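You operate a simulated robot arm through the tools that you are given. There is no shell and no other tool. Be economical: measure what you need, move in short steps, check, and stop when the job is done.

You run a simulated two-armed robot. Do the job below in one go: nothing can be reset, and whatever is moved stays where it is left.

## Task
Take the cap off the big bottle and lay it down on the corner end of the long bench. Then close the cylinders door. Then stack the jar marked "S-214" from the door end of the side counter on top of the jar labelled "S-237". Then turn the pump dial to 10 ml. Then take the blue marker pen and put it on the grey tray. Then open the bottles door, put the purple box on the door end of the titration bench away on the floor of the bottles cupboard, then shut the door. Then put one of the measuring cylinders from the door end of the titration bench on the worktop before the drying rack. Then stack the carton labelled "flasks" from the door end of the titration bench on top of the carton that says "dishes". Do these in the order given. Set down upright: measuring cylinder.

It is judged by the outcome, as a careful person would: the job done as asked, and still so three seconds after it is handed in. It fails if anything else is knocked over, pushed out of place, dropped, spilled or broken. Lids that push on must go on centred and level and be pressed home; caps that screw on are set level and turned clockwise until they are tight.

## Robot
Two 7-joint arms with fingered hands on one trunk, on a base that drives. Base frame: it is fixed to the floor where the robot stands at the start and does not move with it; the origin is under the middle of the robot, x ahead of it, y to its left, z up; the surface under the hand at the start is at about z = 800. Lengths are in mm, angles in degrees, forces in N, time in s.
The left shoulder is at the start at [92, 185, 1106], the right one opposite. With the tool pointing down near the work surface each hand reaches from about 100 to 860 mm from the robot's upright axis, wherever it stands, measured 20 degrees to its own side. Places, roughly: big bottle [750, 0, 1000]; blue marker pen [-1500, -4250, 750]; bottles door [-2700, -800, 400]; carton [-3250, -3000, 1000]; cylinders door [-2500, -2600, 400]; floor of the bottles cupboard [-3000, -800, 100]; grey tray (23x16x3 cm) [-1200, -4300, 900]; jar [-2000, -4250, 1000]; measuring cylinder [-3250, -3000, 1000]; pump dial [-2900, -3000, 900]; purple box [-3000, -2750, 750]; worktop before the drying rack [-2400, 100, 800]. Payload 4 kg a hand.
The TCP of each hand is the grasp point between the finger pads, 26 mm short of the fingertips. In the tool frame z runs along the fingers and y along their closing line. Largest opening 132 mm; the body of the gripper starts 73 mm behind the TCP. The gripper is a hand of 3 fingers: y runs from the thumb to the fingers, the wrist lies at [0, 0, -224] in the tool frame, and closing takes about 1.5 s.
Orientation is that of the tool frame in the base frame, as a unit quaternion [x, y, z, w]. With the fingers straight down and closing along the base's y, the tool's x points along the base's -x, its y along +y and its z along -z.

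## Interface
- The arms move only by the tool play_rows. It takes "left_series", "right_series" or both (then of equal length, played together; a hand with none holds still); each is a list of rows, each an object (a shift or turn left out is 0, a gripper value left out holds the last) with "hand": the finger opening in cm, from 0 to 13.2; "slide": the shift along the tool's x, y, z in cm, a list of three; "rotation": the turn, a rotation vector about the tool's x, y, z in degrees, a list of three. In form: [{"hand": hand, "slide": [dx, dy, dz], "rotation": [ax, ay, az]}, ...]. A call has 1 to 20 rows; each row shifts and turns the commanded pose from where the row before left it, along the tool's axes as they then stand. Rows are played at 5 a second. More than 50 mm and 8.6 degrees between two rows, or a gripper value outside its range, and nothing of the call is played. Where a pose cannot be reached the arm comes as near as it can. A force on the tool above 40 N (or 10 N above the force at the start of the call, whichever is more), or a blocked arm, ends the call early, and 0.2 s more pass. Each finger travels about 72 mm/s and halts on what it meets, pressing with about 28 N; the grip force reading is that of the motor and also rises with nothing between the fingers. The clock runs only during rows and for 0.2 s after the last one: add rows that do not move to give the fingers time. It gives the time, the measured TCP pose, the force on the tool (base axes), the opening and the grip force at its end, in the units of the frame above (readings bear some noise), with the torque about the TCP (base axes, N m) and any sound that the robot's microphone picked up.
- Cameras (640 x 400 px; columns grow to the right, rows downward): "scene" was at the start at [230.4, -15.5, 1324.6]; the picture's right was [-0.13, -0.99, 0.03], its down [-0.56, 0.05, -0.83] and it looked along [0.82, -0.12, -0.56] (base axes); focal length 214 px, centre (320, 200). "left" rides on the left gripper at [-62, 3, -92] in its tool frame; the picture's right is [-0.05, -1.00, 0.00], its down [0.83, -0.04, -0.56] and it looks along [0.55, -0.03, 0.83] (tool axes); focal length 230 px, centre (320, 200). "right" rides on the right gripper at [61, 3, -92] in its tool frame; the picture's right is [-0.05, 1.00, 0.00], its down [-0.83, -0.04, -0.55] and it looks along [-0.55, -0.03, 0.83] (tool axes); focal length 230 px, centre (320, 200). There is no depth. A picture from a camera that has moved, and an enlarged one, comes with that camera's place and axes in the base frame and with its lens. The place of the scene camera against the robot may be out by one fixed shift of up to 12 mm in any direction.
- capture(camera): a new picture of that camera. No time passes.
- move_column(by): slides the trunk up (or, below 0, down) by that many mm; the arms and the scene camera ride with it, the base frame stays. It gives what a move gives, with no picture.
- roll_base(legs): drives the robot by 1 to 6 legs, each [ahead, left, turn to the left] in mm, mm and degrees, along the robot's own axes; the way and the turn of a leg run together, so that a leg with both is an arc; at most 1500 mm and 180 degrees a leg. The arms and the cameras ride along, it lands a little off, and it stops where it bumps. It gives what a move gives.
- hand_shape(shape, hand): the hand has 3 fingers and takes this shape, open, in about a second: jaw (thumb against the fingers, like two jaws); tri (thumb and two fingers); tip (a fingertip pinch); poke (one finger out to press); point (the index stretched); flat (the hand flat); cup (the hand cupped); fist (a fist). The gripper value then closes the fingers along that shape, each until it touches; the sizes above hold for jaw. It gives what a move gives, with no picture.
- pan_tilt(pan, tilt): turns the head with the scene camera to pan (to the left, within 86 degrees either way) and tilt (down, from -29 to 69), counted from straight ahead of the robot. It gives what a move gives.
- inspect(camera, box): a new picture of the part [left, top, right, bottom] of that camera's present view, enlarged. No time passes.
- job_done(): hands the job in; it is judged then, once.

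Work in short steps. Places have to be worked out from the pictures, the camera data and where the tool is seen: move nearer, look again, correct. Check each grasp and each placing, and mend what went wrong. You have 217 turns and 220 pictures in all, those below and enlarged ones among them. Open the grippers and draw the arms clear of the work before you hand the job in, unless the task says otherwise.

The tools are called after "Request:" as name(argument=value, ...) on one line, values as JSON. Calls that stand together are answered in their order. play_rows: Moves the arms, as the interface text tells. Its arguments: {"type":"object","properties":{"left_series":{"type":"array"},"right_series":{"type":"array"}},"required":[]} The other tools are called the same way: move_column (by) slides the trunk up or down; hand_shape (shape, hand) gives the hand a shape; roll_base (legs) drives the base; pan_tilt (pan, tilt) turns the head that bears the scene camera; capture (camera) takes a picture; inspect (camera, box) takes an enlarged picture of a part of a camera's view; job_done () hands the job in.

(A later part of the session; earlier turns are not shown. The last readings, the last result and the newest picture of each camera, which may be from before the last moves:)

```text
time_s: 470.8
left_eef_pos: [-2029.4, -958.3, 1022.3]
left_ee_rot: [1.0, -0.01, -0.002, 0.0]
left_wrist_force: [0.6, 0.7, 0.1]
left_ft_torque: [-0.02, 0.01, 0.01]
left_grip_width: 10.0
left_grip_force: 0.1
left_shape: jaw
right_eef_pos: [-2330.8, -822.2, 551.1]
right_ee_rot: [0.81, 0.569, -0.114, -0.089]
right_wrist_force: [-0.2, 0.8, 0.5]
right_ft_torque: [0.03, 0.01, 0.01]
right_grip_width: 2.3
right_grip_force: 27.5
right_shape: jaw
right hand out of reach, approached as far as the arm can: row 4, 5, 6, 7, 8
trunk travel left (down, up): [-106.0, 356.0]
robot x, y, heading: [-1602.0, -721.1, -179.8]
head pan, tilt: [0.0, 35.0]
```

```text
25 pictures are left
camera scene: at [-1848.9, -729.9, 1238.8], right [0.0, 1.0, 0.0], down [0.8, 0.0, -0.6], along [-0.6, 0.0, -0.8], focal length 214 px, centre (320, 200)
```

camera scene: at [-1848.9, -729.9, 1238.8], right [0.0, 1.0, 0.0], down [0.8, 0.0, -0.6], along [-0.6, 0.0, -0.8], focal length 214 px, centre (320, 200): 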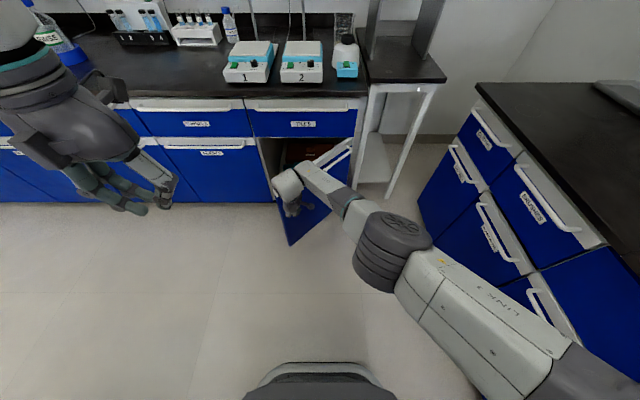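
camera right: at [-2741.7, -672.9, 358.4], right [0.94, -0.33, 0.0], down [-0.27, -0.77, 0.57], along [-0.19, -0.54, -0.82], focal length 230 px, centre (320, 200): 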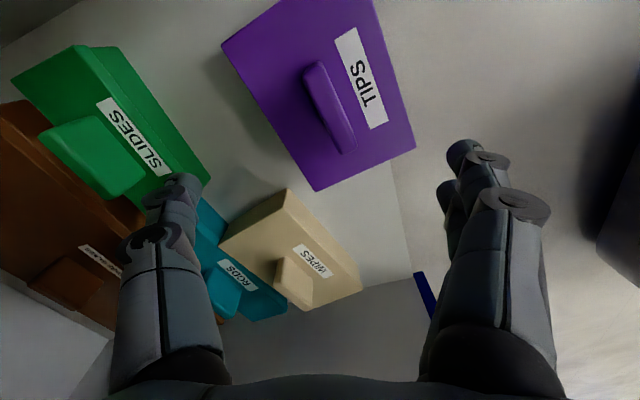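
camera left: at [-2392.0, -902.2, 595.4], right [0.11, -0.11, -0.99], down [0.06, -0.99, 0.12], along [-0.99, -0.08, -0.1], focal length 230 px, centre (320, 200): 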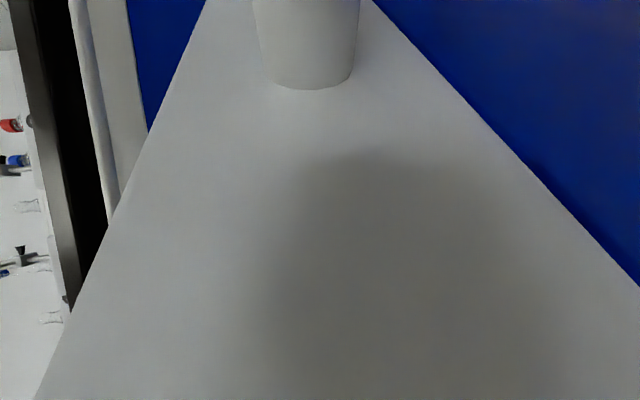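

The door is at ~45° with the hand in front of it. Now I push straight in with short drives.

Request:
roll_base(legs=[[110, 0, 0]])

Request:
roll_base(legs=[[90, 0, 0]])

Request:
roll_base(legs=[[60, 0, 0]])

Request:
roll_base(legs=[[30, 0, 0]])

Request:
capture(camera="scene")

```text
time_s: 472.0
left_eef_pos: [-2138.5, -958.2, 1022.2]
left_ee_rot: [1.0, -0.009, -0.001, 0.0]
left_wrist_force: [0.4, 0.4, 0.4]
left_ft_torque: [-0.01, 0.0, 0.01]
left_grip_width: 9.8
left_grip_force: 0.0
left_shape: jaw
right_eef_pos: [-2438.3, -823.1, 550.9]
right_ee_rot: [0.81, 0.569, -0.114, -0.089]
right_wrist_force: [-0.8, 0.8, 0.1]
right_ft_torque: [-0.01, 0.03, 0.03]
right_grip_width: 2.0
right_grip_force: 28.2
right_shape: jaw
trunk travel left (down, up): [-106.0, 356.0]
robot x, y, heading: [-1715.4, -726.5, -179.7]
head pan, tilt: [0.0, 35.0]
```

```text
time_s: 473.1
left_eef_pos: [-2228.3, -960.3, 1021.9]
left_ee_rot: [1.0, -0.008, -0.001, 0.0]
left_wrist_force: [0.2, -0.4, -0.3]
left_ft_torque: [0.02, -0.01, -0.02]
left_grip_width: 10.0
left_grip_force: 0.0
left_shape: jaw
right_eef_pos: [-2529.5, -824.6, 550.7]
right_ee_rot: [0.809, 0.57, -0.114, -0.089]
right_wrist_force: [-0.4, 0.0, -0.4]
right_ft_torque: [0.0, 0.03, -0.03]
right_grip_width: 1.5
right_grip_force: 28.0
right_shape: jaw
trunk travel left (down, up): [-106.0, 356.0]
robot x, y, heading: [-1802.1, -725.1, -179.7]
head pan, tilt: [0.0, 35.0]
```

```text
time_s: 474.1
left_eef_pos: [-2288.4, -962.1, 1022.7]
left_ee_rot: [1.0, -0.008, 0.0, 0.0]
left_wrist_force: [-0.5, -0.4, 0.0]
left_ft_torque: [-0.03, -0.02, 0.0]
left_grip_width: 10.2
left_grip_force: 0.0
left_shape: jaw
right_eef_pos: [-2589.1, -826.0, 550.0]
right_ee_rot: [0.809, 0.57, -0.114, -0.088]
right_wrist_force: [0.0, 0.4, 0.2]
right_ft_torque: [-0.01, -0.02, 0.02]
right_grip_width: 1.6
right_grip_force: 28.1
right_shape: jaw
trunk travel left (down, up): [-106.0, 356.0]
robot x, y, heading: [-1860.9, -730.2, -179.5]
head pan, tilt: [0.0, 35.0]
```

```text
time_s: 475.0
left_eef_pos: [-2313.0, -962.1, 1023.4]
left_ee_rot: [1.0, -0.008, -0.002, -0.001]
left_wrist_force: [0.2, -0.6, -0.2]
left_ft_torque: [0.02, -0.03, 0.0]
left_grip_width: 9.9
left_grip_force: 0.0
left_shape: jaw
right_eef_pos: [-2604.7, -831.0, 545.2]
right_ee_rot: [0.809, 0.572, -0.106, -0.082]
right_wrist_force: [7.6, 0.8, -0.6]
right_ft_torque: [-0.04, 0.3, -0.1]
right_grip_width: 0.0
right_grip_force: 27.8
right_shape: jaw
trunk travel left (down, up): [-106.0, 356.0]
robot x, y, heading: [-1888.4, -724.9, -179.3]
head pan, tilt: [0.0, 35.0]
stopped in leg 1: the force on the tool passed its limit at 54 N (the readings are from after the stop); the commanded pose is now the measured one
```

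```text
24 pictures are left
camera scene: at [-2133.3, -732.2, 1238.9], right [-0.01, 1.0, 0.0], down [0.8, 0.01, -0.6], along [-0.6, 0.0, -0.8], focal length 214 px, centre (320, 200)
```

scene: 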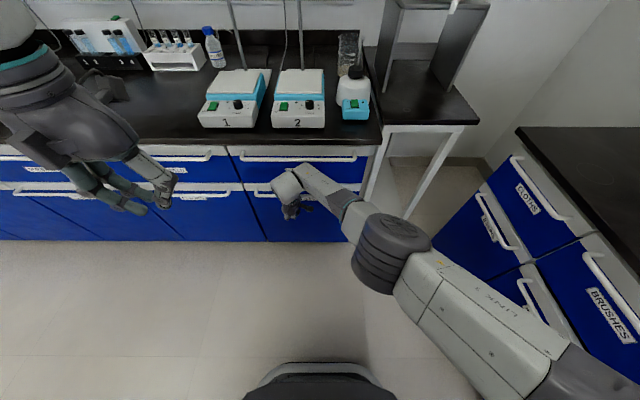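

The bottles door is shut. Next the measuring cylinder: I retreat, raise, level the right hand, and drive back along the bench.

Request:
roll_base(legs=[[-70, 0, 0]])

Request:
move_column(by=340)

Request:
play_rows(right_series=[{"hand": 8, "rotation": [-1.11, 1.44, 7.78]}, {"rotation": [-1.11, 1.44, 7.78]}, {"rotation": [-1.11, 1.44, 7.78]}, {"rotation": [-1.11, 1.44, 7.78]}, {"rotation": [-1.11, 1.44, 7.78]}, {"rotation": [-1.11, 1.44, 7.78]}, {"rotation": [-1.11, 1.44, 7.78]}, {"rotation": [-1.11, 1.44, 7.78]}, {"rotation": [-1.11, 1.44, 7.78]}, {"slide": [0, 0, -4.5]}, {"slide": [0, 0, -4.5]}, {"slide": [0, 0, -4.5]}, {"slide": [0, 0, -4.5]}, {"slide": [0, 0, -4.5]}, {"slide": [0, 0, -4.5]}, {"slide": [0, -3, -2]}, {"slide": [0, -3, 0]}, {}])

Request:
roll_base(legs=[[0, 1000, 0], [0, 950, 0], [420, 0, 0]])

Request:
capture(camera="right")

```text
time_s: 476.1
left_eef_pos: [-2242.9, -961.1, 1023.9]
left_ee_rot: [1.0, -0.007, -0.003, -0.001]
left_wrist_force: [-0.6, 0.0, 1.7]
left_ft_torque: [-0.01, 0.02, -0.02]
left_grip_width: 9.8
left_grip_force: 0.1
left_shape: jaw
right_eef_pos: [-2535.2, -829.7, 547.3]
right_ee_rot: [0.809, 0.572, -0.107, -0.083]
right_wrist_force: [-0.7, -0.4, 0.0]
right_ft_torque: [-0.01, 0.01, 0.02]
right_grip_width: 0.6
right_grip_force: 27.6
right_shape: jaw
trunk travel left (down, up): [-106.0, 356.0]
robot x, y, heading: [-1818.4, -723.7, -179.8]
head pan, tilt: [0.0, 35.0]
```

```text
time_s: 479.4
left_eef_pos: [-2242.2, -960.7, 1362.9]
left_ee_rot: [1.0, -0.006, -0.002, 0.0]
left_wrist_force: [-0.3, -0.1, -0.4]
left_ft_torque: [0.0, 0.01, 0.04]
left_grip_width: 9.9
left_grip_force: 0.0
left_shape: jaw
right_eef_pos: [-2561.5, -830.4, 1129.4]
right_ee_rot: [0.782, 0.552, -0.235, -0.17]
right_wrist_force: [0.2, 0.3, -0.4]
right_ft_torque: [0.01, 0.0, -0.01]
right_grip_width: 0.4
right_grip_force: 27.9
right_shape: jaw
trunk travel left (down, up): [-446.0, 16.0]
robot x, y, heading: [-1820.7, -723.7, -179.7]
head pan, tilt: [0.0, 35.0]
```

```text
time_s: 483.2
left_eef_pos: [-2243.7, -962.5, 1362.1]
left_ee_rot: [1.0, -0.008, -0.003, -0.001]
left_wrist_force: [-0.5, 0.3, -0.8]
left_ft_torque: [-0.01, -0.02, 0.02]
left_grip_width: 10.0
left_grip_force: 0.1
left_shape: jaw
right_eef_pos: [-2435.2, -757.0, 1406.6]
right_ee_rot: [0.986, 0.026, -0.165, -0.004]
right_wrist_force: [0.3, 0.5, -0.3]
right_ft_torque: [0.0, 0.01, 0.0]
right_grip_width: 79.9
right_grip_force: 0.0
right_shape: jaw
right hand out of reach, approached as far as the arm can: row 1, 2, 3, 4, 5, 6, 7, 9
trunk travel left (down, up): [-446.0, 16.0]
robot x, y, heading: [-1819.7, -728.1, -179.6]
head pan, tilt: [0.0, 35.0]
```

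```text
time_s: 495.2
left_eef_pos: [-2667.8, -2914.5, 1362.0]
left_ee_rot: [1.0, -0.013, -0.004, -0.001]
left_wrist_force: [0.3, -0.2, 0.1]
left_ft_torque: [0.0, -0.01, -0.02]
left_grip_width: 10.0
left_grip_force: 0.1
left_shape: jaw
right_eef_pos: [-2858.4, -2705.4, 1407.7]
right_ee_rot: [0.986, 0.018, -0.167, -0.006]
right_wrist_force: [0.7, -0.8, 0.6]
right_ft_torque: [0.0, -0.02, 0.0]
right_grip_width: 80.0
right_grip_force: 0.1
right_shape: jaw
trunk travel left (down, up): [-446.0, 16.0]
robot x, y, heading: [-2244.9, -2684.0, 179.8]
head pan, tilt: [0.0, 35.0]
```

```text
23 pictures are left
camera right: at [-2769.1, -2708.5, 1474.1], right [-0.01, -1.0, 0.0], down [-0.6, 0.01, 0.8], along [-0.8, 0.01, -0.6], focal length 230 px, centre (320, 200)
```

right: 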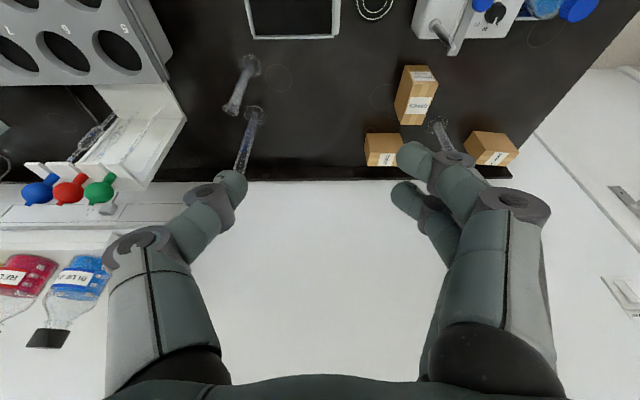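

Cylinder A: axis near (-3023, -2535), top at z ≈ 1055. I level the hand, drive closer and come down over it.

Request:
play_rows(right_series=[{"rotation": [0, 8, 0]}, {"rotation": [0, 8, 0]}, {"rotation": [0, 3.2, 0]}, {}])

Request:
roll_base(legs=[[130, 0, 0]])

Request:
play_rows(right_series=[{"slide": [-0.35, -1.7, 2.8]}, {"slide": [-0.35, -1.7, 2.8]}, {"slide": [-0.35, -1.7, 2.8]}, {"slide": [-0.35, -1.7, 2.8]}, {"slide": [-0.35, -1.7, 2.8]}, {"slide": [-0.35, -1.7, 2.8]}, {"slide": [-0.35, -1.7, 2.8]}, {"slide": [-0.35, -1.7, 2.8]}, {"slide": [-0.35, -1.7, 2.8]}, {"slide": [-0.35, -1.7, 2.8]}, {}])

Request:
capture(camera="right")

```text
time_s: 496.2
left_eef_pos: [-2671.1, -2913.2, 1362.4]
left_ee_rot: [1.0, -0.014, -0.003, 0.0]
left_wrist_force: [-0.7, -0.1, -0.6]
left_ft_torque: [0.01, -0.01, 0.0]
left_grip_width: 10.0
left_grip_force: 0.1
left_shape: jaw
right_eef_pos: [-2859.5, -2706.4, 1407.8]
right_ee_rot: [1.0, 0.018, 0.001, -0.008]
right_wrist_force: [0.5, 0.6, 0.1]
right_ft_torque: [0.0, -0.01, 0.01]
right_grip_width: 79.7
right_grip_force: 0.0
right_shape: jaw
trunk travel left (down, up): [-446.0, 16.0]
robot x, y, heading: [-2239.5, -2682.1, 179.7]
head pan, tilt: [0.0, 35.0]
```

```text
time_s: 497.5
left_eef_pos: [-2798.4, -2913.9, 1364.6]
left_ee_rot: [1.0, -0.014, -0.004, -0.001]
left_wrist_force: [-0.4, -0.7, 0.3]
left_ft_torque: [-0.01, 0.01, -0.03]
left_grip_width: 10.1
left_grip_force: 0.1
left_shape: jaw
right_eef_pos: [-2986.3, -2706.4, 1408.4]
right_ee_rot: [1.0, 0.019, -0.001, -0.007]
right_wrist_force: [0.8, 0.8, 0.4]
right_ft_torque: [-0.02, 0.02, 0.0]
right_grip_width: 80.1
right_grip_force: 0.0
right_shape: jaw
trunk travel left (down, up): [-446.0, 16.0]
robot x, y, heading: [-2372.1, -2685.4, 179.5]
head pan, tilt: [0.0, 35.0]
```

```text
time_s: 499.9
left_eef_pos: [-2798.9, -2913.5, 1363.5]
left_ee_rot: [1.0, -0.014, -0.002, -0.001]
left_wrist_force: [-0.6, -0.1, 0.5]
left_ft_torque: [0.0, 0.03, 0.02]
left_grip_width: 9.9
left_grip_force: 0.0
left_shape: jaw
right_eef_pos: [-3028.1, -2532.4, 1131.3]
right_ee_rot: [1.0, 0.019, 0.0, -0.008]
right_wrist_force: [-0.5, 0.5, 0.6]
right_ft_torque: [0.02, 0.0, 0.0]
right_grip_width: 79.6
right_grip_force: 0.1
right_shape: jaw
trunk travel left (down, up): [-446.0, 16.0]
robot x, y, heading: [-2375.2, -2678.6, 179.5]
head pan, tilt: [0.0, 35.0]
```

```text
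22 pictures are left
camera right: at [-2966.9, -2537.1, 1222.3], right [-0.01, -1.0, -0.02], down [-0.83, 0.0, 0.56], along [-0.56, 0.02, -0.83], focal length 230 px, centre (320, 200)
```

right: 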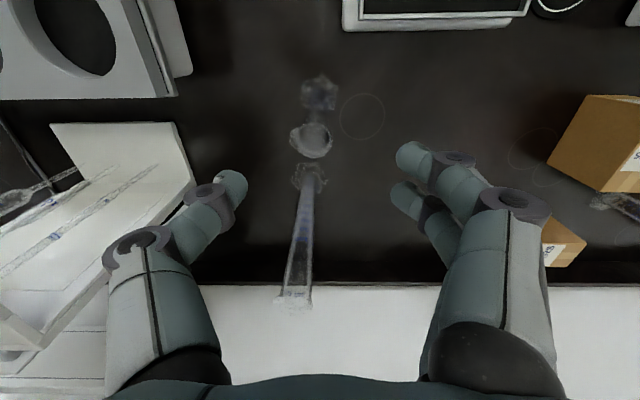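

Axis at (-3025, -2527). I correct, lower to z 1035, close and lift a little.

Request:
play_rows(right_series=[{"slide": [0.3, -0.5, 2.5]}, {"slide": [0, 0, 3.5]}, {"slide": [0, 0, 3.6]}, {}, {"hand": 0}, {}, {}, {}, {}, {"slide": [0, 0, -1]}, {"slide": [0, 0, -3]}, {}])

Request:
capture(camera="right")

```text
time_s: 502.5
left_eef_pos: [-2800.2, -2914.2, 1362.6]
left_ee_rot: [1.0, -0.014, -0.002, -0.001]
left_wrist_force: [0.6, -0.5, -0.2]
left_ft_torque: [-0.02, -0.02, -0.02]
left_grip_width: 9.8
left_grip_force: 0.1
left_shape: jaw
right_eef_pos: [-3028.9, -2527.9, 1073.9]
right_ee_rot: [1.0, 0.019, 0.0, -0.007]
right_wrist_force: [0.4, 0.9, -0.9]
right_ft_torque: [-0.02, 0.0, -0.01]
right_grip_width: 15.7
right_grip_force: 28.1
right_shape: jaw
trunk travel left (down, up): [-446.0, 16.0]
robot x, y, heading: [-2374.3, -2684.0, 179.8]
head pan, tilt: [0.0, 35.0]
```

```text
21 pictures are left
camera right: at [-2967.1, -2531.4, 1166.5], right [-0.01, -1.0, -0.02], down [-0.83, 0.0, 0.56], along [-0.55, 0.02, -0.83], focal length 230 px, centre (320, 200)
```

right: 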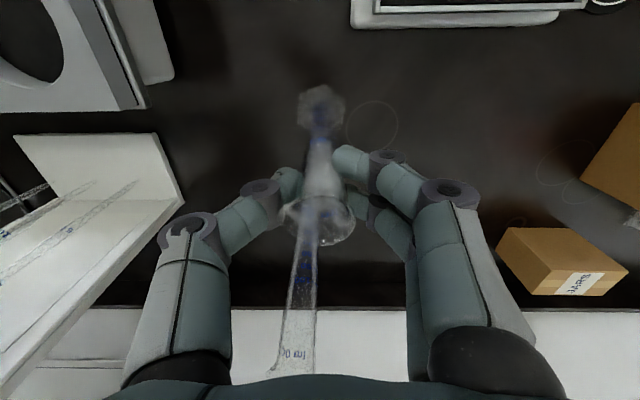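

Gripped and lifted. I raise it, back out, and carry it upright to the drying-rack worktop, stopping short to look.

Request:
play_rows(right_series=[{"slide": [0, 0, -4]}, {"slide": [0, 0, -4]}, {"slide": [0, 0, -4]}, {}])

Request:
roll_base(legs=[[-480, 0, 0], [0, -1000, 0], [0, -780, 0], [0, 0, -90], [0, 330, 0]])

Request:
capture(camera="scene")

Request:
capture(camera="right")

```text
time_s: 503.5
left_eef_pos: [-2800.1, -2913.6, 1362.1]
left_ee_rot: [1.0, -0.014, -0.003, -0.001]
left_wrist_force: [0.3, -0.6, -0.4]
left_ft_torque: [-0.02, -0.01, 0.02]
left_grip_width: 9.8
left_grip_force: 0.1
left_shape: jaw
right_eef_pos: [-3028.0, -2529.9, 1194.9]
right_ee_rot: [1.0, 0.019, 0.0, -0.008]
right_wrist_force: [-1.4, 0.1, -1.6]
right_ft_torque: [0.01, 0.01, -0.03]
right_grip_width: 15.1
right_grip_force: 28.1
right_shape: jaw
trunk travel left (down, up): [-446.0, 16.0]
robot x, y, heading: [-2375.5, -2684.0, 179.6]
head pan, tilt: [0.0, 35.0]
```

```text
time_s: 520.5
left_eef_pos: [-2433.1, -489.9, 1362.7]
left_ee_rot: [-0.697, 0.717, 0.002, 0.001]
left_wrist_force: [0.9, 0.7, -0.2]
left_ft_torque: [0.01, 0.02, -0.02]
left_grip_width: 10.0
left_grip_force: 0.0
left_shape: jaw
right_eef_pos: [-2051.3, -261.9, 1194.5]
right_ee_rot: [0.721, -0.693, 0.004, -0.005]
right_wrist_force: [-0.4, 0.1, -1.7]
right_ft_torque: [-0.02, -0.01, 0.03]
right_grip_width: 15.2
right_grip_force: 27.8
right_shape: jaw
trunk travel left (down, up): [-446.0, 16.0]
robot x, y, heading: [-2207.1, -916.6, 89.8]
head pan, tilt: [0.0, 35.0]
```

```text
20 pictures are left
camera scene: at [-2197.1, -841.7, 1642.4], right [1.0, -0.01, 0.0], down [0.0, -0.57, -0.82], along [0.0, 0.82, -0.57], focal length 214 px, centre (320, 200)
```

scene: 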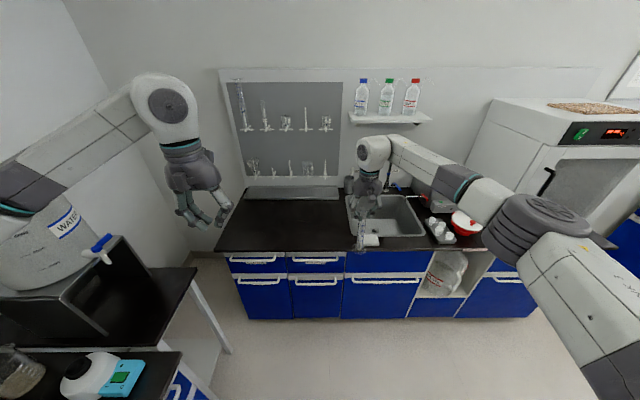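

```text
19 pictures are left
camera right: at [-2052.6, -325.2, 1285.7], right [-1.0, 0.01, -0.01], down [0.0, 0.83, 0.56], along [0.02, 0.56, -0.83], focal length 230 px, centre (320, 200)
```

right: 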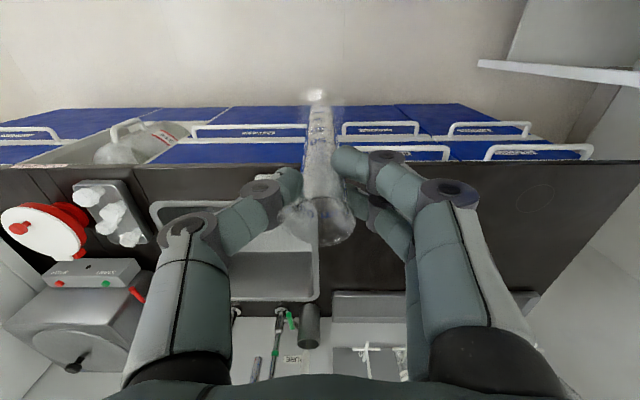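

The drying rack is the pegboard; its free worktop is around (-2400, 85). I swing the hand left, drive in, and lower the trunk to just above the surface.

Request:
play_rows(right_series=[{"slide": [0.6, 3.1, 0]}, {"slide": [0.6, 3.1, 0]}, {"slide": [0.6, 3.1, 0]}, {"slide": [0.6, 3.1, 0]}, {"slide": [0.6, 3.1, 0]}, {"slide": [0.6, 3.1, 0]}, {"slide": [0.6, 3.1, 0]}, {"slide": [0.6, 3.1, 0]}, {"slide": [0.6, 3.1, 0]}, {}])

Request:
roll_base(legs=[[375, 45, 0]])

Request:
move_column(by=-195)

Request:
capture(camera="scene")

```text
time_s: 522.7
left_eef_pos: [-2436.1, -490.7, 1363.4]
left_ee_rot: [-0.697, 0.717, 0.003, 0.001]
left_wrist_force: [-0.3, -0.1, 0.5]
left_ft_torque: [0.0, 0.05, -0.01]
left_grip_width: 10.0
left_grip_force: 0.0
left_shape: jaw
right_eef_pos: [-2329.3, -328.3, 1188.8]
right_ee_rot: [0.72, -0.694, 0.005, -0.006]
right_wrist_force: [-0.1, -0.1, -1.5]
right_ft_torque: [0.02, 0.0, 0.01]
right_grip_width: 15.3
right_grip_force: 27.6
right_shape: jaw
trunk travel left (down, up): [-446.0, 16.0]
robot x, y, heading: [-2206.1, -918.6, 89.6]
head pan, tilt: [0.0, 35.0]
```

```text
time_s: 525.1
left_eef_pos: [-2483.3, -119.8, 1364.5]
left_ee_rot: [-0.699, 0.715, 0.002, 0.003]
left_wrist_force: [-0.2, 0.1, 0.0]
left_ft_torque: [0.01, 0.02, 0.0]
left_grip_width: 10.0
left_grip_force: 0.0
left_shape: jaw
right_eef_pos: [-2376.8, 42.8, 1190.1]
right_ee_rot: [0.722, -0.691, 0.005, -0.006]
right_wrist_force: [-0.2, -0.1, -0.8]
right_ft_torque: [0.03, 0.0, -0.04]
right_grip_width: 15.4
right_grip_force: 28.2
right_shape: jaw
trunk travel left (down, up): [-446.0, 16.0]
robot x, y, heading: [-2251.0, -545.6, 90.0]
head pan, tilt: [0.0, 35.0]
```

```text
time_s: 526.7
left_eef_pos: [-2480.4, -117.8, 1197.6]
left_ee_rot: [-0.698, 0.716, 0.0, 0.0]
left_wrist_force: [0.1, -0.3, -0.1]
left_ft_torque: [0.0, -0.02, 0.01]
left_grip_width: 9.7
left_grip_force: 0.1
left_shape: jaw
right_eef_pos: [-2377.4, 45.9, 1032.5]
right_ee_rot: [0.722, -0.692, 0.001, -0.002]
right_wrist_force: [2.5, -0.9, 16.0]
right_ft_torque: [-0.01, -0.13, 0.0]
right_grip_width: 19.4
right_grip_force: 28.0
right_shape: jaw
trunk travel left (down, up): [-284.0, 178.0]
robot x, y, heading: [-2247.9, -543.9, 90.0]
head pan, tilt: [0.0, 35.0]
stopped: the force on the tool passed its limit at 51 N (the readings are from after the stop); the commanded pose is now the measured one
```

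```text
18 pictures are left
camera scene: at [-2242.8, -424.4, 1467.9], right [1.0, 0.0, 0.0], down [0.0, -0.64, -0.77], along [0.0, 0.77, -0.64], focal length 214 px, centre (320, 200)
```

scene: 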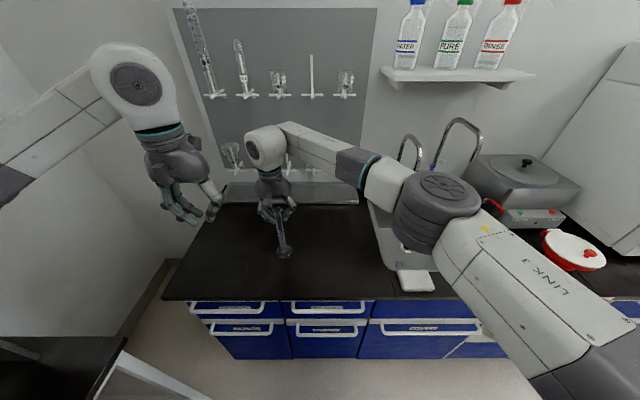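

It has touched down upright. I ease off, open, rise, and check.

Request:
play_rows(right_series=[{"slide": [0, 0, -0.3]}, {}, {"hand": 4}, {"hand": 8}, {}, {}, {"slide": [0, 0, -4]}, {"slide": [0, 0, -4]}, {"slide": [0, 0, -4]}, {"slide": [0, 0, -3]}, {}])

Request:
capture(camera="scene")

```text
time_s: 529.1
left_eef_pos: [-2482.8, -114.8, 1196.9]
left_ee_rot: [-0.699, 0.715, -0.001, 0.0]
left_wrist_force: [-0.5, 0.1, 0.5]
left_ft_torque: [-0.02, 0.05, -0.01]
left_grip_width: 9.9
left_grip_force: 0.1
left_shape: jaw
right_eef_pos: [-2380.4, 50.0, 1185.3]
right_ee_rot: [0.721, -0.693, 0.003, -0.001]
right_wrist_force: [-0.2, 0.5, -0.8]
right_ft_torque: [-0.02, -0.01, 0.0]
right_grip_width: 79.6
right_grip_force: 0.0
right_shape: jaw
trunk travel left (down, up): [-284.0, 178.0]
robot x, y, heading: [-2249.6, -542.3, 90.0]
head pan, tilt: [0.0, 35.0]
```

```text
17 pictures are left
camera scene: at [-2244.5, -421.3, 1468.6], right [1.0, 0.0, 0.0], down [0.0, -0.64, -0.77], along [0.0, 0.77, -0.64], focal length 214 px, centre (320, 200)
```

scene: 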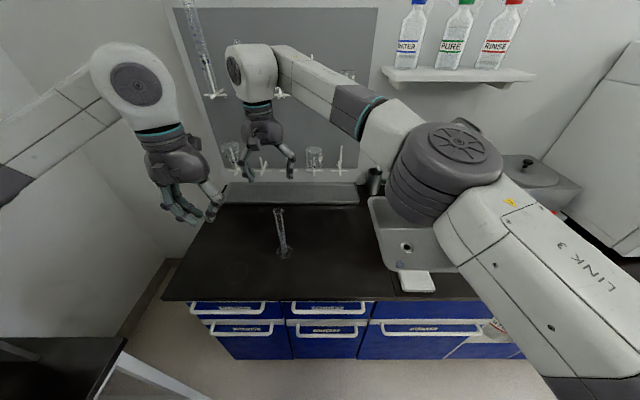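

The cylinder stands upright before the drying rack. Last: the cartons. I fold the right arm and drive back to the door end of the bench.

Request:
play_rows(right_series=[{"slide": [2.5, -4, 0]}, {"slide": [2.5, -4, 0]}, {"slide": [2.5, -4, 0]}, {"slide": [2.5, -4, 0]}, {"slide": [2.5, -4, 0]}, {"slide": [2.5, -4, 0]}, {}])

Request:
roll_base(legs=[[-370, 0, 0], [0, -350, 0], [0, 0, 90], [0, 1050, 0], [0, 1045, 0], [485, 0, 0]])

Request:
play_rows(left_series=[{"hand": 11, "slide": [-4, -1, 0]}, {"slide": [-4, -1, 0]}, {"slide": [-4, -1, 0]}, {"slide": [-4, -1, 0]}, {"slide": [-4, -1, 0]}, {}])

Request:
capture(camera="left")

Request:
capture(camera="scene")

```text
time_s: 530.7
left_eef_pos: [-2482.7, -114.6, 1196.3]
left_ee_rot: [-0.699, 0.715, -0.001, 0.0]
left_wrist_force: [-0.2, -0.4, -0.1]
left_ft_torque: [-0.02, -0.04, 0.01]
left_grip_width: 10.1
left_grip_force: 0.1
left_shape: jaw
right_eef_pos: [-2135.6, -93.1, 1187.7]
right_ee_rot: [0.721, -0.693, 0.004, -0.002]
right_wrist_force: [0.6, 1.4, 0.2]
right_ft_torque: [0.03, -0.02, 0.03]
right_grip_width: 79.8
right_grip_force: 0.1
right_shape: jaw
trunk travel left (down, up): [-284.0, 178.0]
robot x, y, heading: [-2249.9, -543.1, 90.4]
head pan, tilt: [0.0, 35.0]
```

```text
time_s: 551.0
left_eef_pos: [-2837.1, -3212.7, 1193.9]
left_ee_rot: [0.999, -0.033, 0.004, -0.001]
left_wrist_force: [-0.9, 0.2, 0.1]
left_ft_torque: [0.02, -0.04, 0.0]
left_grip_width: 10.1
left_grip_force: 0.0
left_shape: jaw
right_eef_pos: [-2845.0, -2866.8, 1185.0]
right_ee_rot: [1.0, -0.001, 0.004, -0.003]
right_wrist_force: [-1.3, 0.2, -0.9]
right_ft_torque: [-0.03, -0.07, -0.02]
right_grip_width: 79.5
right_grip_force: 0.0
right_shape: jaw
trunk travel left (down, up): [-284.0, 178.0]
robot x, y, heading: [-2391.0, -2999.5, 178.0]
head pan, tilt: [0.0, 35.0]
stopped in leg 6: the robot was blocked; the commanded pose is now the measured one
```

```text
time_s: 552.4
left_eef_pos: [-3027.3, -3149.2, 1200.2]
left_ee_rot: [0.999, -0.033, -0.001, -0.001]
left_wrist_force: [0.0, -0.9, 0.2]
left_ft_torque: [0.04, 0.01, -0.03]
left_grip_width: 109.7
left_grip_force: 0.1
left_shape: jaw
right_eef_pos: [-2837.3, -2868.1, 1188.4]
right_ee_rot: [1.0, 0.0, 0.001, -0.004]
right_wrist_force: [0.3, 0.0, -0.1]
right_ft_torque: [0.03, 0.03, 0.01]
right_grip_width: 79.5
right_grip_force: 0.0
right_shape: jaw
trunk travel left (down, up): [-284.0, 178.0]
robot x, y, heading: [-2396.4, -2998.8, 177.7]
head pan, tilt: [0.0, 35.0]
```

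```text
16 pictures are left
camera left: at [-3087.6, -3148.7, 1291.8], right [0.01, 1.0, 0.0], down [0.83, -0.01, 0.55], along [0.55, -0.01, -0.83], focal length 230 px, centre (320, 200)
```

left: 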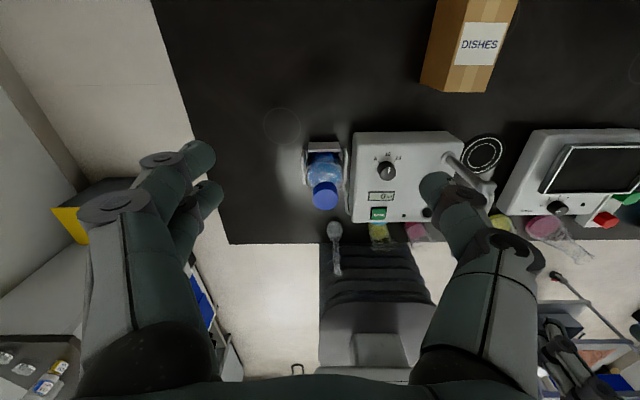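

```text
15 pictures are left
camera scene: at [-2509.9, -2999.3, 1468.9], right [0.04, 1.0, 0.0], down [0.64, -0.03, -0.77], along [-0.77, 0.03, -0.64], focal length 214 px, centre (320, 200)
```

scene: 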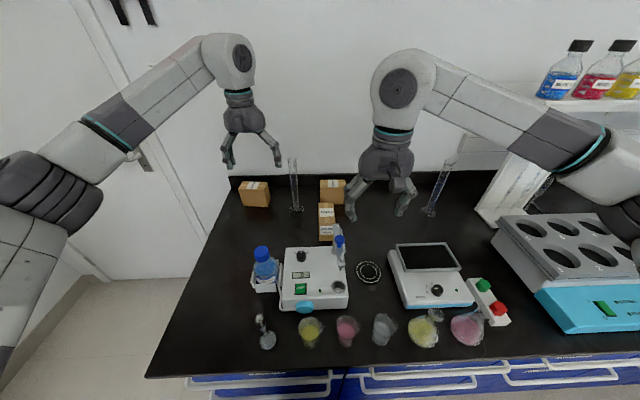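

Cartons: I read the left carton's label and in the same go bring the trunk down (for forward reach), tilt the left hand 28° forward and move it above the left carton.

Request:
inspect(camera="scene", box=[230, 165, 360, 250])

Request:
play_rows(right_series=[{"slide": [0, -4, 0]}, {"slide": [0, -4, 0]}, {"slide": [0, -4, 0]}, {"slide": [0, -4, 0]}, {}], left_series=[{"rotation": [0, -7, 0]}, {"rotation": [0, -7, 0]}, {"rotation": [0, -7, 0]}, {"rotation": [0, -7, 0]}, {"hand": 13.2}])

Request:
move_column(by=-130)

Request:
play_rows(left_series=[{"slide": [-2.35, 1.55, 2.2]}, {"slide": [-2.35, 1.55, 2.2]}, {"slide": [-2.35, 1.55, 2.2]}, {"slide": [-2.35, 1.55, 2.2]}, {"slide": [-2.35, 1.55, 2.2]}, {"slide": [-2.35, 1.55, 2.2]}, {}])

Request:
capture(camera="left")

```text
4.71 times, centred on (295, 208) of scene
camera zoom: at [-2509.9, -2999.3, 1468.9], right [0.04, 1.0, 0.0], down [0.64, -0.03, -0.77], along [-0.77, 0.03, -0.64], focal length 1009 px, centre (438, 165)
```

zoom: 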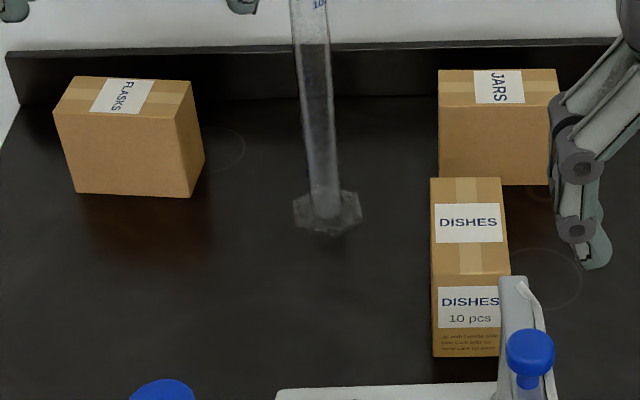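

```text
time_s: 553.6
left_eef_pos: [-3028.5, -3149.4, 1198.7]
left_ee_rot: [0.97, -0.032, -0.242, -0.01]
left_wrist_force: [-0.3, -0.5, 0.0]
left_ft_torque: [0.0, -0.02, -0.02]
left_grip_width: 131.6
left_grip_force: 0.0
left_shape: jaw
right_eef_pos: [-2840.4, -2706.8, 1191.4]
right_ee_rot: [1.0, 0.0, 0.001, -0.005]
right_wrist_force: [-0.6, -0.1, 0.1]
right_ft_torque: [-0.01, 0.0, -0.01]
right_grip_width: 79.6
right_grip_force: 0.1
right_shape: jaw
trunk travel left (down, up): [-284.0, 178.0]
robot x, y, heading: [-2390.1, -3000.2, 177.5]
head pan, tilt: [0.0, 35.0]
```

```text
time_s: 555.2
left_eef_pos: [-3026.0, -3150.0, 1069.5]
left_ee_rot: [0.97, -0.031, -0.242, -0.008]
left_wrist_force: [0.4, -0.2, -0.1]
left_ft_torque: [-0.01, -0.01, -0.02]
left_grip_width: 131.8
left_grip_force: 0.1
left_shape: jaw
right_eef_pos: [-2837.0, -2706.9, 1060.4]
right_ee_rot: [1.0, 0.0, 0.0, -0.002]
right_wrist_force: [-0.2, -0.9, -0.4]
right_ft_torque: [0.0, -0.03, 0.03]
right_grip_width: 79.5
right_grip_force: 0.0
right_shape: jaw
trunk travel left (down, up): [-154.0, 308.0]
robot x, y, heading: [-2391.8, -3000.4, 177.9]
head pan, tilt: [0.0, 35.0]
```

```text
time_s: 556.8
left_eef_pos: [-3218.4, -3231.4, 1016.3]
left_ee_rot: [0.97, -0.032, -0.242, -0.009]
left_wrist_force: [0.2, -1.0, 0.6]
left_ft_torque: [-0.01, -0.01, 0.03]
left_grip_width: 132.0
left_grip_force: 0.1
left_shape: jaw
right_eef_pos: [-2838.6, -2706.8, 1060.4]
right_ee_rot: [1.0, 0.0, 0.0, -0.004]
right_wrist_force: [0.4, -0.2, 0.0]
right_ft_torque: [0.01, -0.01, 0.03]
right_grip_width: 79.3
right_grip_force: 0.0
right_shape: jaw
trunk travel left (down, up): [-154.0, 308.0]
robot x, y, heading: [-2397.2, -2998.4, 177.7]
head pan, tilt: [0.0, 35.0]
```

```text
13 pictures are left
camera left: at [-3228.0, -3233.8, 1125.7], right [0.02, 1.0, 0.03], down [0.99, -0.02, 0.1], along [0.1, 0.02, -0.99], focal length 230 px, centre (320, 200)
```

left: 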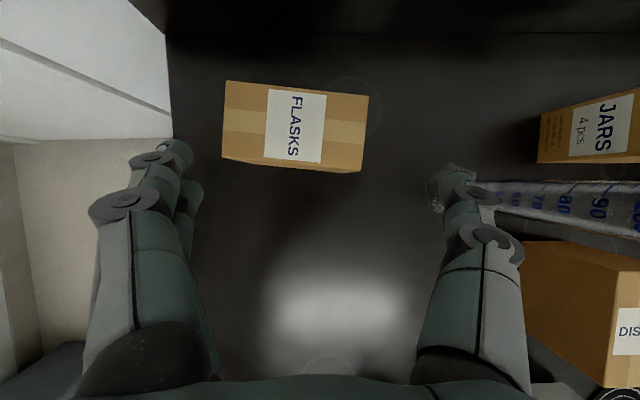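

Label FLASKS confirmed; carton top at z ≈ 927, centre (-3270, -3249), about 122 mm wide. I align yaw and position above it and check.

Request:
play_rows(left_series=[{"rotation": [0, 0, 3]}, {"slide": [-1.35, 1.0, 2.6]}, {"slide": [-1.35, 1.0, 2.6]}, {}])

Request:
capture(camera="left")

```text
time_s: 557.8
left_eef_pos: [-3269.1, -3246.7, 982.5]
left_ee_rot: [0.969, -0.056, -0.242, -0.002]
left_wrist_force: [0.1, -0.1, 0.5]
left_ft_torque: [0.0, -0.01, 0.02]
left_grip_width: 132.0
left_grip_force: 0.0
left_shape: jaw
right_eef_pos: [-2838.9, -2706.4, 1059.7]
right_ee_rot: [1.0, -0.001, 0.001, -0.004]
right_wrist_force: [0.5, 1.0, 0.5]
right_ft_torque: [0.01, 0.0, 0.0]
right_grip_width: 79.6
right_grip_force: 0.1
right_shape: jaw
trunk travel left (down, up): [-154.0, 308.0]
robot x, y, heading: [-2397.7, -3000.5, 177.4]
head pan, tilt: [0.0, 35.0]
```

```text
12 pictures are left
camera left: at [-3278.7, -3246.2, 1092.9], right [0.07, 1.0, 0.0], down [0.99, -0.07, 0.1], along [0.1, -0.01, -0.99], focal length 230 px, centre (320, 200)
```

left: 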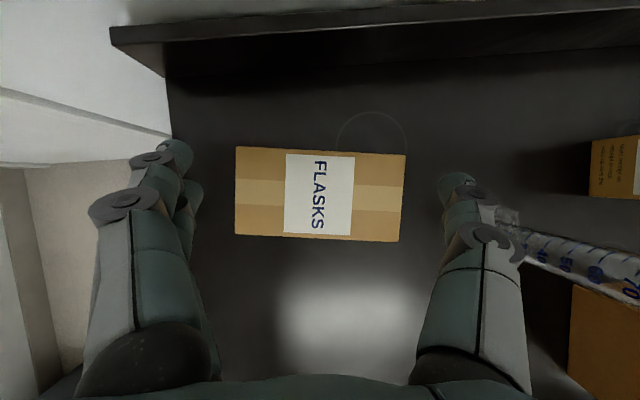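

Centred. I trim the yaw and descend around the carton, then close.

Request:
play_rows(left_series=[{"rotation": [0, 0, 2.5]}, {"slide": [1.28, 0, 2.4]}, {"slide": [1.28, 0, 2.4]}, {"slide": [1.2, 0, 2.2]}, {}, {"hand": 8}, {}, {}, {}, {}])

Request:
capture(camera="left")

```text
time_s: 559.0
left_eef_pos: [-3271.1, -3247.1, 918.5]
left_ee_rot: [0.964, -0.079, -0.252, -0.002]
left_wrist_force: [1.8, -0.9, 23.0]
left_ft_torque: [-0.65, -0.36, 0.11]
left_grip_width: 104.8
left_grip_force: 25.1
left_shape: jaw
right_eef_pos: [-2837.2, -2705.8, 1060.4]
right_ee_rot: [1.0, 0.0, 0.0, -0.003]
right_wrist_force: [-0.6, -1.0, 1.2]
right_ft_torque: [0.0, -0.04, 0.02]
right_grip_width: 79.8
right_grip_force: 0.1
right_shape: jaw
trunk travel left (down, up): [-154.0, 308.0]
robot x, y, heading: [-2392.9, -3001.2, 177.3]
head pan, tilt: [0.0, 35.0]
stopped in row 6 (left hand): the force on the tool passed its limit at 44 N (the readings are from after the stop); the commanded pose is now the measured one
```

```text
11 pictures are left
camera left: at [-3279.1, -3244.2, 1028.0], right [0.11, 0.99, -0.01], down [0.99, -0.11, 0.08], along [0.08, -0.02, -1.0], focal length 230 px, centre (320, 200)
```

left: 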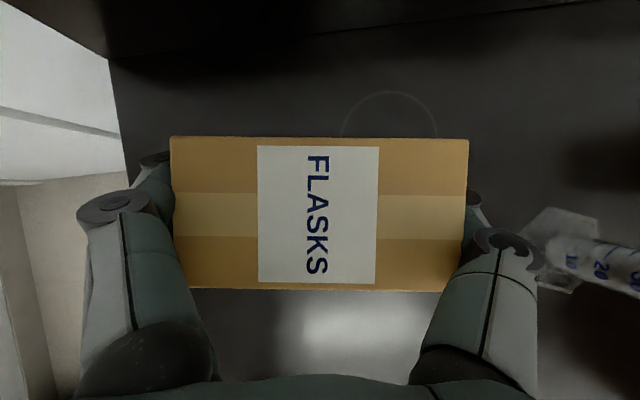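

It is gripped across the sides. I give it a moment to squeeze and then lift.

Request:
play_rows(left_series=[{"hand": 8}, {}, {}, {"slide": [-0.5, 0, -0.9]}, {"slide": [-0.5, 0, -0.9]}, {"slide": [-1, 0, -1.8]}, {"slide": [-1.4, 0, -2.6]}, {"slide": [-1.4, 0, -2.6]}, {}])

Request:
capture(camera="left")

```text
time_s: 561.0
left_eef_pos: [-3270.0, -3243.1, 1010.3]
left_ee_rot: [0.966, -0.078, -0.247, -0.001]
left_wrist_force: [-0.1, -0.4, -2.3]
left_ft_torque: [0.03, 0.0, -0.01]
left_grip_width: 104.2
left_grip_force: 27.8
left_shape: jaw
right_eef_pos: [-2838.8, -2706.7, 1058.9]
right_ee_rot: [1.0, 0.0, 0.001, -0.004]
right_wrist_force: [-0.2, 0.7, 0.3]
right_ft_torque: [-0.01, 0.02, 0.02]
right_grip_width: 79.3
right_grip_force: 0.1
right_shape: jaw
trunk travel left (down, up): [-154.0, 308.0]
robot x, y, heading: [-2392.8, -2999.0, 177.5]
head pan, tilt: [0.0, 35.0]
```

```text
10 pictures are left
camera left: at [-3280.0, -3241.0, 1119.5], right [0.11, 0.99, -0.01], down [0.99, -0.1, 0.09], along [0.09, -0.02, -1.0], focal length 230 px, centre (320, 200)
```

left: 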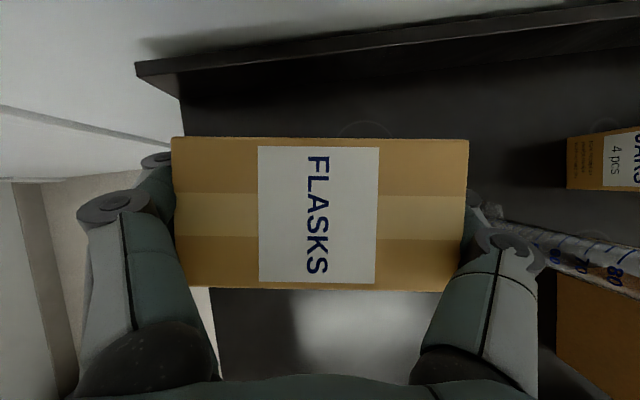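

Carton lifted level. DISHES' top is near (-3108, -2946). I draw it forward clear of the cylinder, shift the base right 200 mm and take a look.

Request:
play_rows(left_series=[{"slide": [3.67, -0.66, -2.3]}, {"slide": [3.67, -0.66, -2.3]}, {"slide": [3.67, -0.66, -2.3]}, {"slide": [3.67, -0.66, -2.3]}, {"slide": [-1.4, 0, -2.6]}, {}])

Request:
roll_base(legs=[[-15, 0, 0], [0, -205, 0]])

Request:
capture(camera="left")

Request:
capture(camera="scene")

```text
time_s: 562.4
left_eef_pos: [-3094.0, -3240.1, 1052.7]
left_ee_rot: [0.966, -0.078, -0.247, 0.0]
left_wrist_force: [0.3, -0.1, -2.9]
left_ft_torque: [0.02, -0.01, 0.0]
left_grip_width: 104.0
left_grip_force: 27.8
left_shape: jaw
right_eef_pos: [-2838.3, -2707.0, 1060.0]
right_ee_rot: [1.0, 0.0, 0.001, -0.005]
right_wrist_force: [0.0, 0.1, 0.3]
right_ft_torque: [0.0, 0.0, 0.02]
right_grip_width: 79.4
right_grip_force: 0.0
right_shape: jaw
trunk travel left (down, up): [-154.0, 308.0]
robot x, y, heading: [-2395.1, -3000.0, 177.6]
head pan, tilt: [0.0, 35.0]
```

```text
time_s: 564.4
left_eef_pos: [-3070.4, -3033.3, 1051.9]
left_ee_rot: [0.966, -0.079, -0.247, 0.001]
left_wrist_force: [-0.4, -0.1, -2.3]
left_ft_torque: [-0.05, 0.02, 0.01]
left_grip_width: 104.2
left_grip_force: 27.9
left_shape: jaw
right_eef_pos: [-2813.5, -2500.8, 1059.9]
right_ee_rot: [1.0, -0.001, 0.001, -0.003]
right_wrist_force: [0.5, 0.5, 0.3]
right_ft_torque: [-0.01, 0.0, 0.0]
right_grip_width: 79.5
right_grip_force: 0.0
right_shape: jaw
trunk travel left (down, up): [-154.0, 308.0]
robot x, y, heading: [-2368.4, -2793.7, 177.4]
head pan, tilt: [0.0, 35.0]
```

```text
9 pictures are left
camera left: at [-3079.4, -3031.2, 1161.2], right [0.11, 0.99, -0.01], down [0.99, -0.11, 0.09], along [0.09, -0.02, -1.0], focal length 230 px, centre (320, 200)
```

left: 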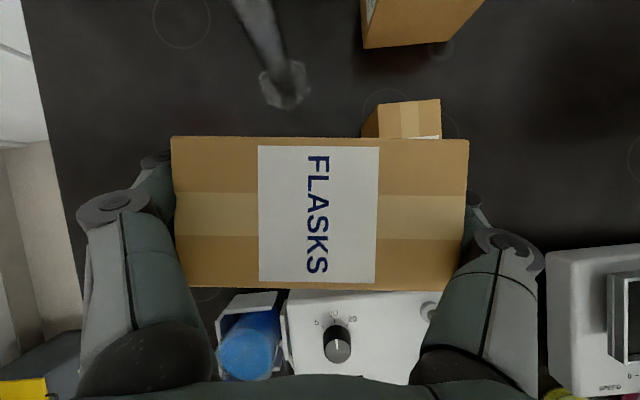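

```text
8 pictures are left
camera scene: at [-2573.9, -2789.3, 1307.9], right [0.04, 1.0, 0.0], down [0.75, -0.03, -0.66], along [-0.66, 0.03, -0.75], focal length 214 px, centre (320, 200)
```

scene: 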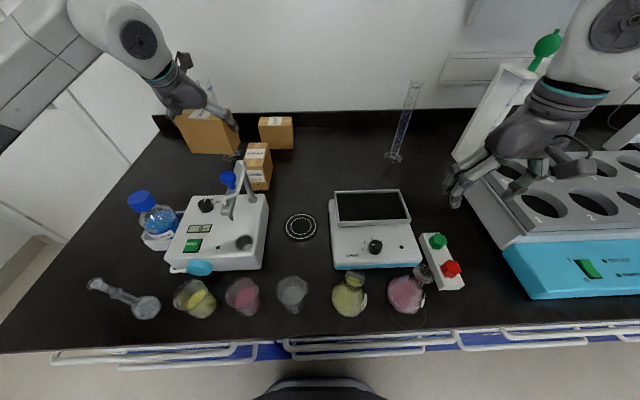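

DISHES' top centre is near (-3083, -2943), z ≈ 935; the pump dial still reads 10. I move the carton over it and lower close.

Request:
play_rows(left_series=[{"slide": [-1, -2.87, 0.42]}, {"slide": [-1, -2.87, 0.42]}, {"slide": [-1, -2.87, 0.42]}, {}, {"slide": [0.9, 0, 1.7]}, {}])

Request:
inspect(camera="scene", box=[160, 80, 320, 220])

```text
time_s: 565.8
left_eef_pos: [-3087.9, -2945.1, 1033.2]
left_ee_rot: [0.965, -0.08, -0.248, 0.0]
left_wrist_force: [0.4, -0.1, -1.9]
left_ft_torque: [0.03, 0.03, -0.01]
left_grip_width: 104.1
left_grip_force: 28.0
left_shape: jaw
right_eef_pos: [-2813.6, -2500.4, 1060.0]
right_ee_rot: [1.0, -0.001, 0.001, -0.003]
right_wrist_force: [0.2, -0.4, -0.7]
right_ft_torque: [0.03, -0.01, 0.03]
right_grip_width: 79.5
right_grip_force: 0.0
right_shape: jaw
trunk travel left (down, up): [-154.0, 308.0]
robot x, y, heading: [-2370.6, -2794.2, 177.4]
head pan, tilt: [0.0, 35.0]
```

```text
2.86 times, centred on (240, 150) of scene
camera zoom: at [-2573.8, -2789.7, 1308.0], right [0.04, 1.0, 0.0], down [0.75, -0.03, -0.66], along [-0.66, 0.03, -0.75], focal length 613 px, centre (549, 343)
```

zoom: 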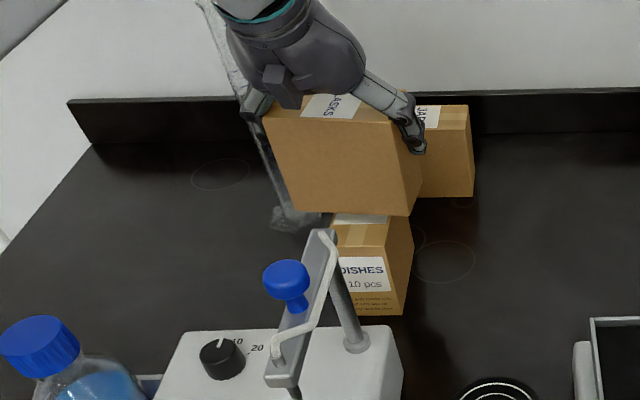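

Well centred over DISHES. I lower gently.

Request:
play_rows(left_series=[{"slide": [0.48, 0, 0.88]}, {"slide": [0.48, 0, 0.88]}, {"slide": [0.48, 0, 0.88]}, {}, {"slide": [0.19, 0, 0.35]}, {}, {"slide": [0.19, 0, 0.35]}, {}])

```text
time_s: 566.9
left_eef_pos: [-3089.6, -2944.8, 1013.0]
left_ee_rot: [0.963, -0.078, -0.258, -0.003]
left_wrist_force: [5.2, -0.2, 18.2]
left_ft_torque: [-0.57, -0.53, 0.08]
left_grip_width: 103.5
left_grip_force: 28.0
left_shape: jaw
right_eef_pos: [-2811.4, -2502.2, 1060.6]
right_ee_rot: [1.0, -0.001, 0.0, -0.004]
right_wrist_force: [0.1, 0.3, -0.4]
right_ft_torque: [0.01, -0.02, 0.03]
right_grip_width: 79.4
right_grip_force: 0.1
right_shape: jaw
trunk travel left (down, up): [-154.0, 308.0]
robot x, y, heading: [-2368.5, -2798.5, 177.4]
head pan, tilt: [0.0, 35.0]
stopped in row 5 (left hand): the force on the tool passed its limit at 43 N (the readings are from after the stop); the commanded pose is now the measured one
```

Contact. I ease up 3 mm, view it, then open.

Request:
play_rows(left_series=[{"slide": [-0.15, 0, -0.28]}, {}, {"hand": 11}, {"hand": 13.2}, {}, {}])

Request:
inspect(camera="scene", box=[160, 80, 320, 220])

```text
time_s: 568.3
left_eef_pos: [-3089.2, -2944.7, 1014.9]
left_ee_rot: [0.963, -0.08, -0.256, -0.003]
left_wrist_force: [1.2, 1.3, 13.6]
left_ft_torque: [-0.07, -0.23, -0.02]
left_grip_width: 131.1
left_grip_force: 0.0
left_shape: jaw
right_eef_pos: [-2812.7, -2500.0, 1059.4]
right_ee_rot: [1.0, -0.001, 0.0, -0.004]
right_wrist_force: [0.0, 0.9, 0.2]
right_ft_torque: [0.02, 0.01, -0.03]
right_grip_width: 79.3
right_grip_force: 0.1
right_shape: jaw
trunk travel left (down, up): [-154.0, 308.0]
robot x, y, heading: [-2370.2, -2793.7, 177.4]
head pan, tilt: [0.0, 35.0]
```

```text
2.86 times, centred on (240, 150) of scene
camera zoom: at [-2572.0, -2789.2, 1308.4], right [0.04, 1.0, 0.0], down [0.75, -0.03, -0.66], along [-0.66, 0.03, -0.75], focal length 613 px, centre (549, 343)
```

zoom: 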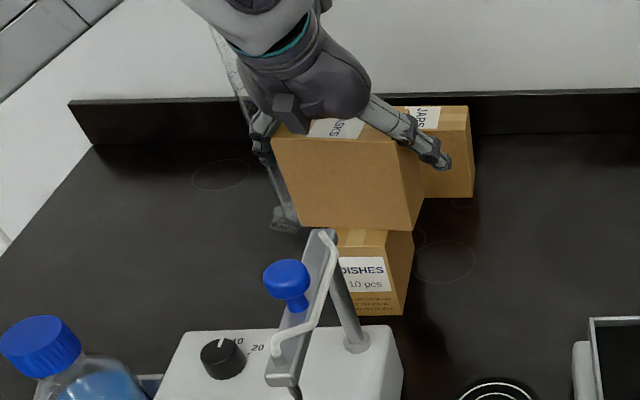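

It sits on DISHES. I rise straight up, slowly at first.

Request:
play_rows(left_series=[{"slide": [-0.25, 0, -0.43]}, {"slide": [-0.5, 0, -0.86]}, {"slide": [-0.5, 0, -0.86]}, {"slide": [-1, 0, -1.7]}, {"slide": [-1.5, 0, -2.6]}, {"slide": [-2, 0, -3.5]}, {"slide": [-2, 0, -3.5]}, {}])

Request:
inspect(camera="scene", box=[160, 80, 320, 220])

Request:
capture(camera="left")

```text
time_s: 570.1
left_eef_pos: [-3093.2, -2939.8, 1168.0]
left_ee_rot: [0.964, -0.078, -0.255, -0.003]
left_wrist_force: [0.3, -0.1, -0.2]
left_ft_torque: [-0.01, -0.01, 0.0]
left_grip_width: 131.8
left_grip_force: 0.0
left_shape: jaw
right_eef_pos: [-2814.2, -2501.4, 1059.4]
right_ee_rot: [1.0, 0.0, 0.0, -0.003]
right_wrist_force: [0.0, -0.9, -0.3]
right_ft_torque: [0.0, -0.02, 0.0]
right_grip_width: 79.3
right_grip_force: 0.0
right_shape: jaw
trunk travel left (down, up): [-154.0, 308.0]
robot x, y, heading: [-2369.2, -2794.9, 177.3]
head pan, tilt: [0.0, 35.0]
```

```text
2.86 times, centred on (240, 150) of scene
camera zoom: at [-2574.4, -2790.1, 1307.8], right [0.04, 1.0, 0.0], down [0.75, -0.03, -0.66], along [-0.66, 0.03, -0.75], focal length 613 px, centre (549, 343)
```

zoom: 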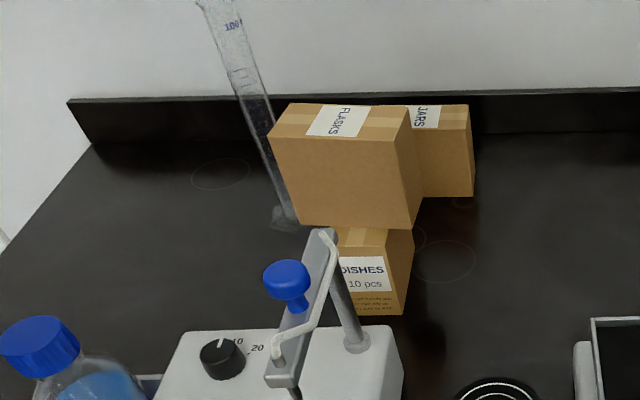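

```text
4 pictures are left
camera left: at [-3100.3, -2938.1, 1277.4], right [0.11, 0.99, -0.01], down [0.99, -0.11, 0.07], along [0.07, -0.02, -1.0], focal length 230 px, centre (320, 200)
```

left: 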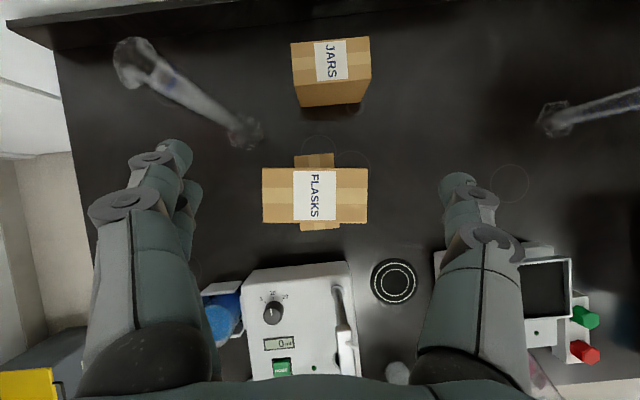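

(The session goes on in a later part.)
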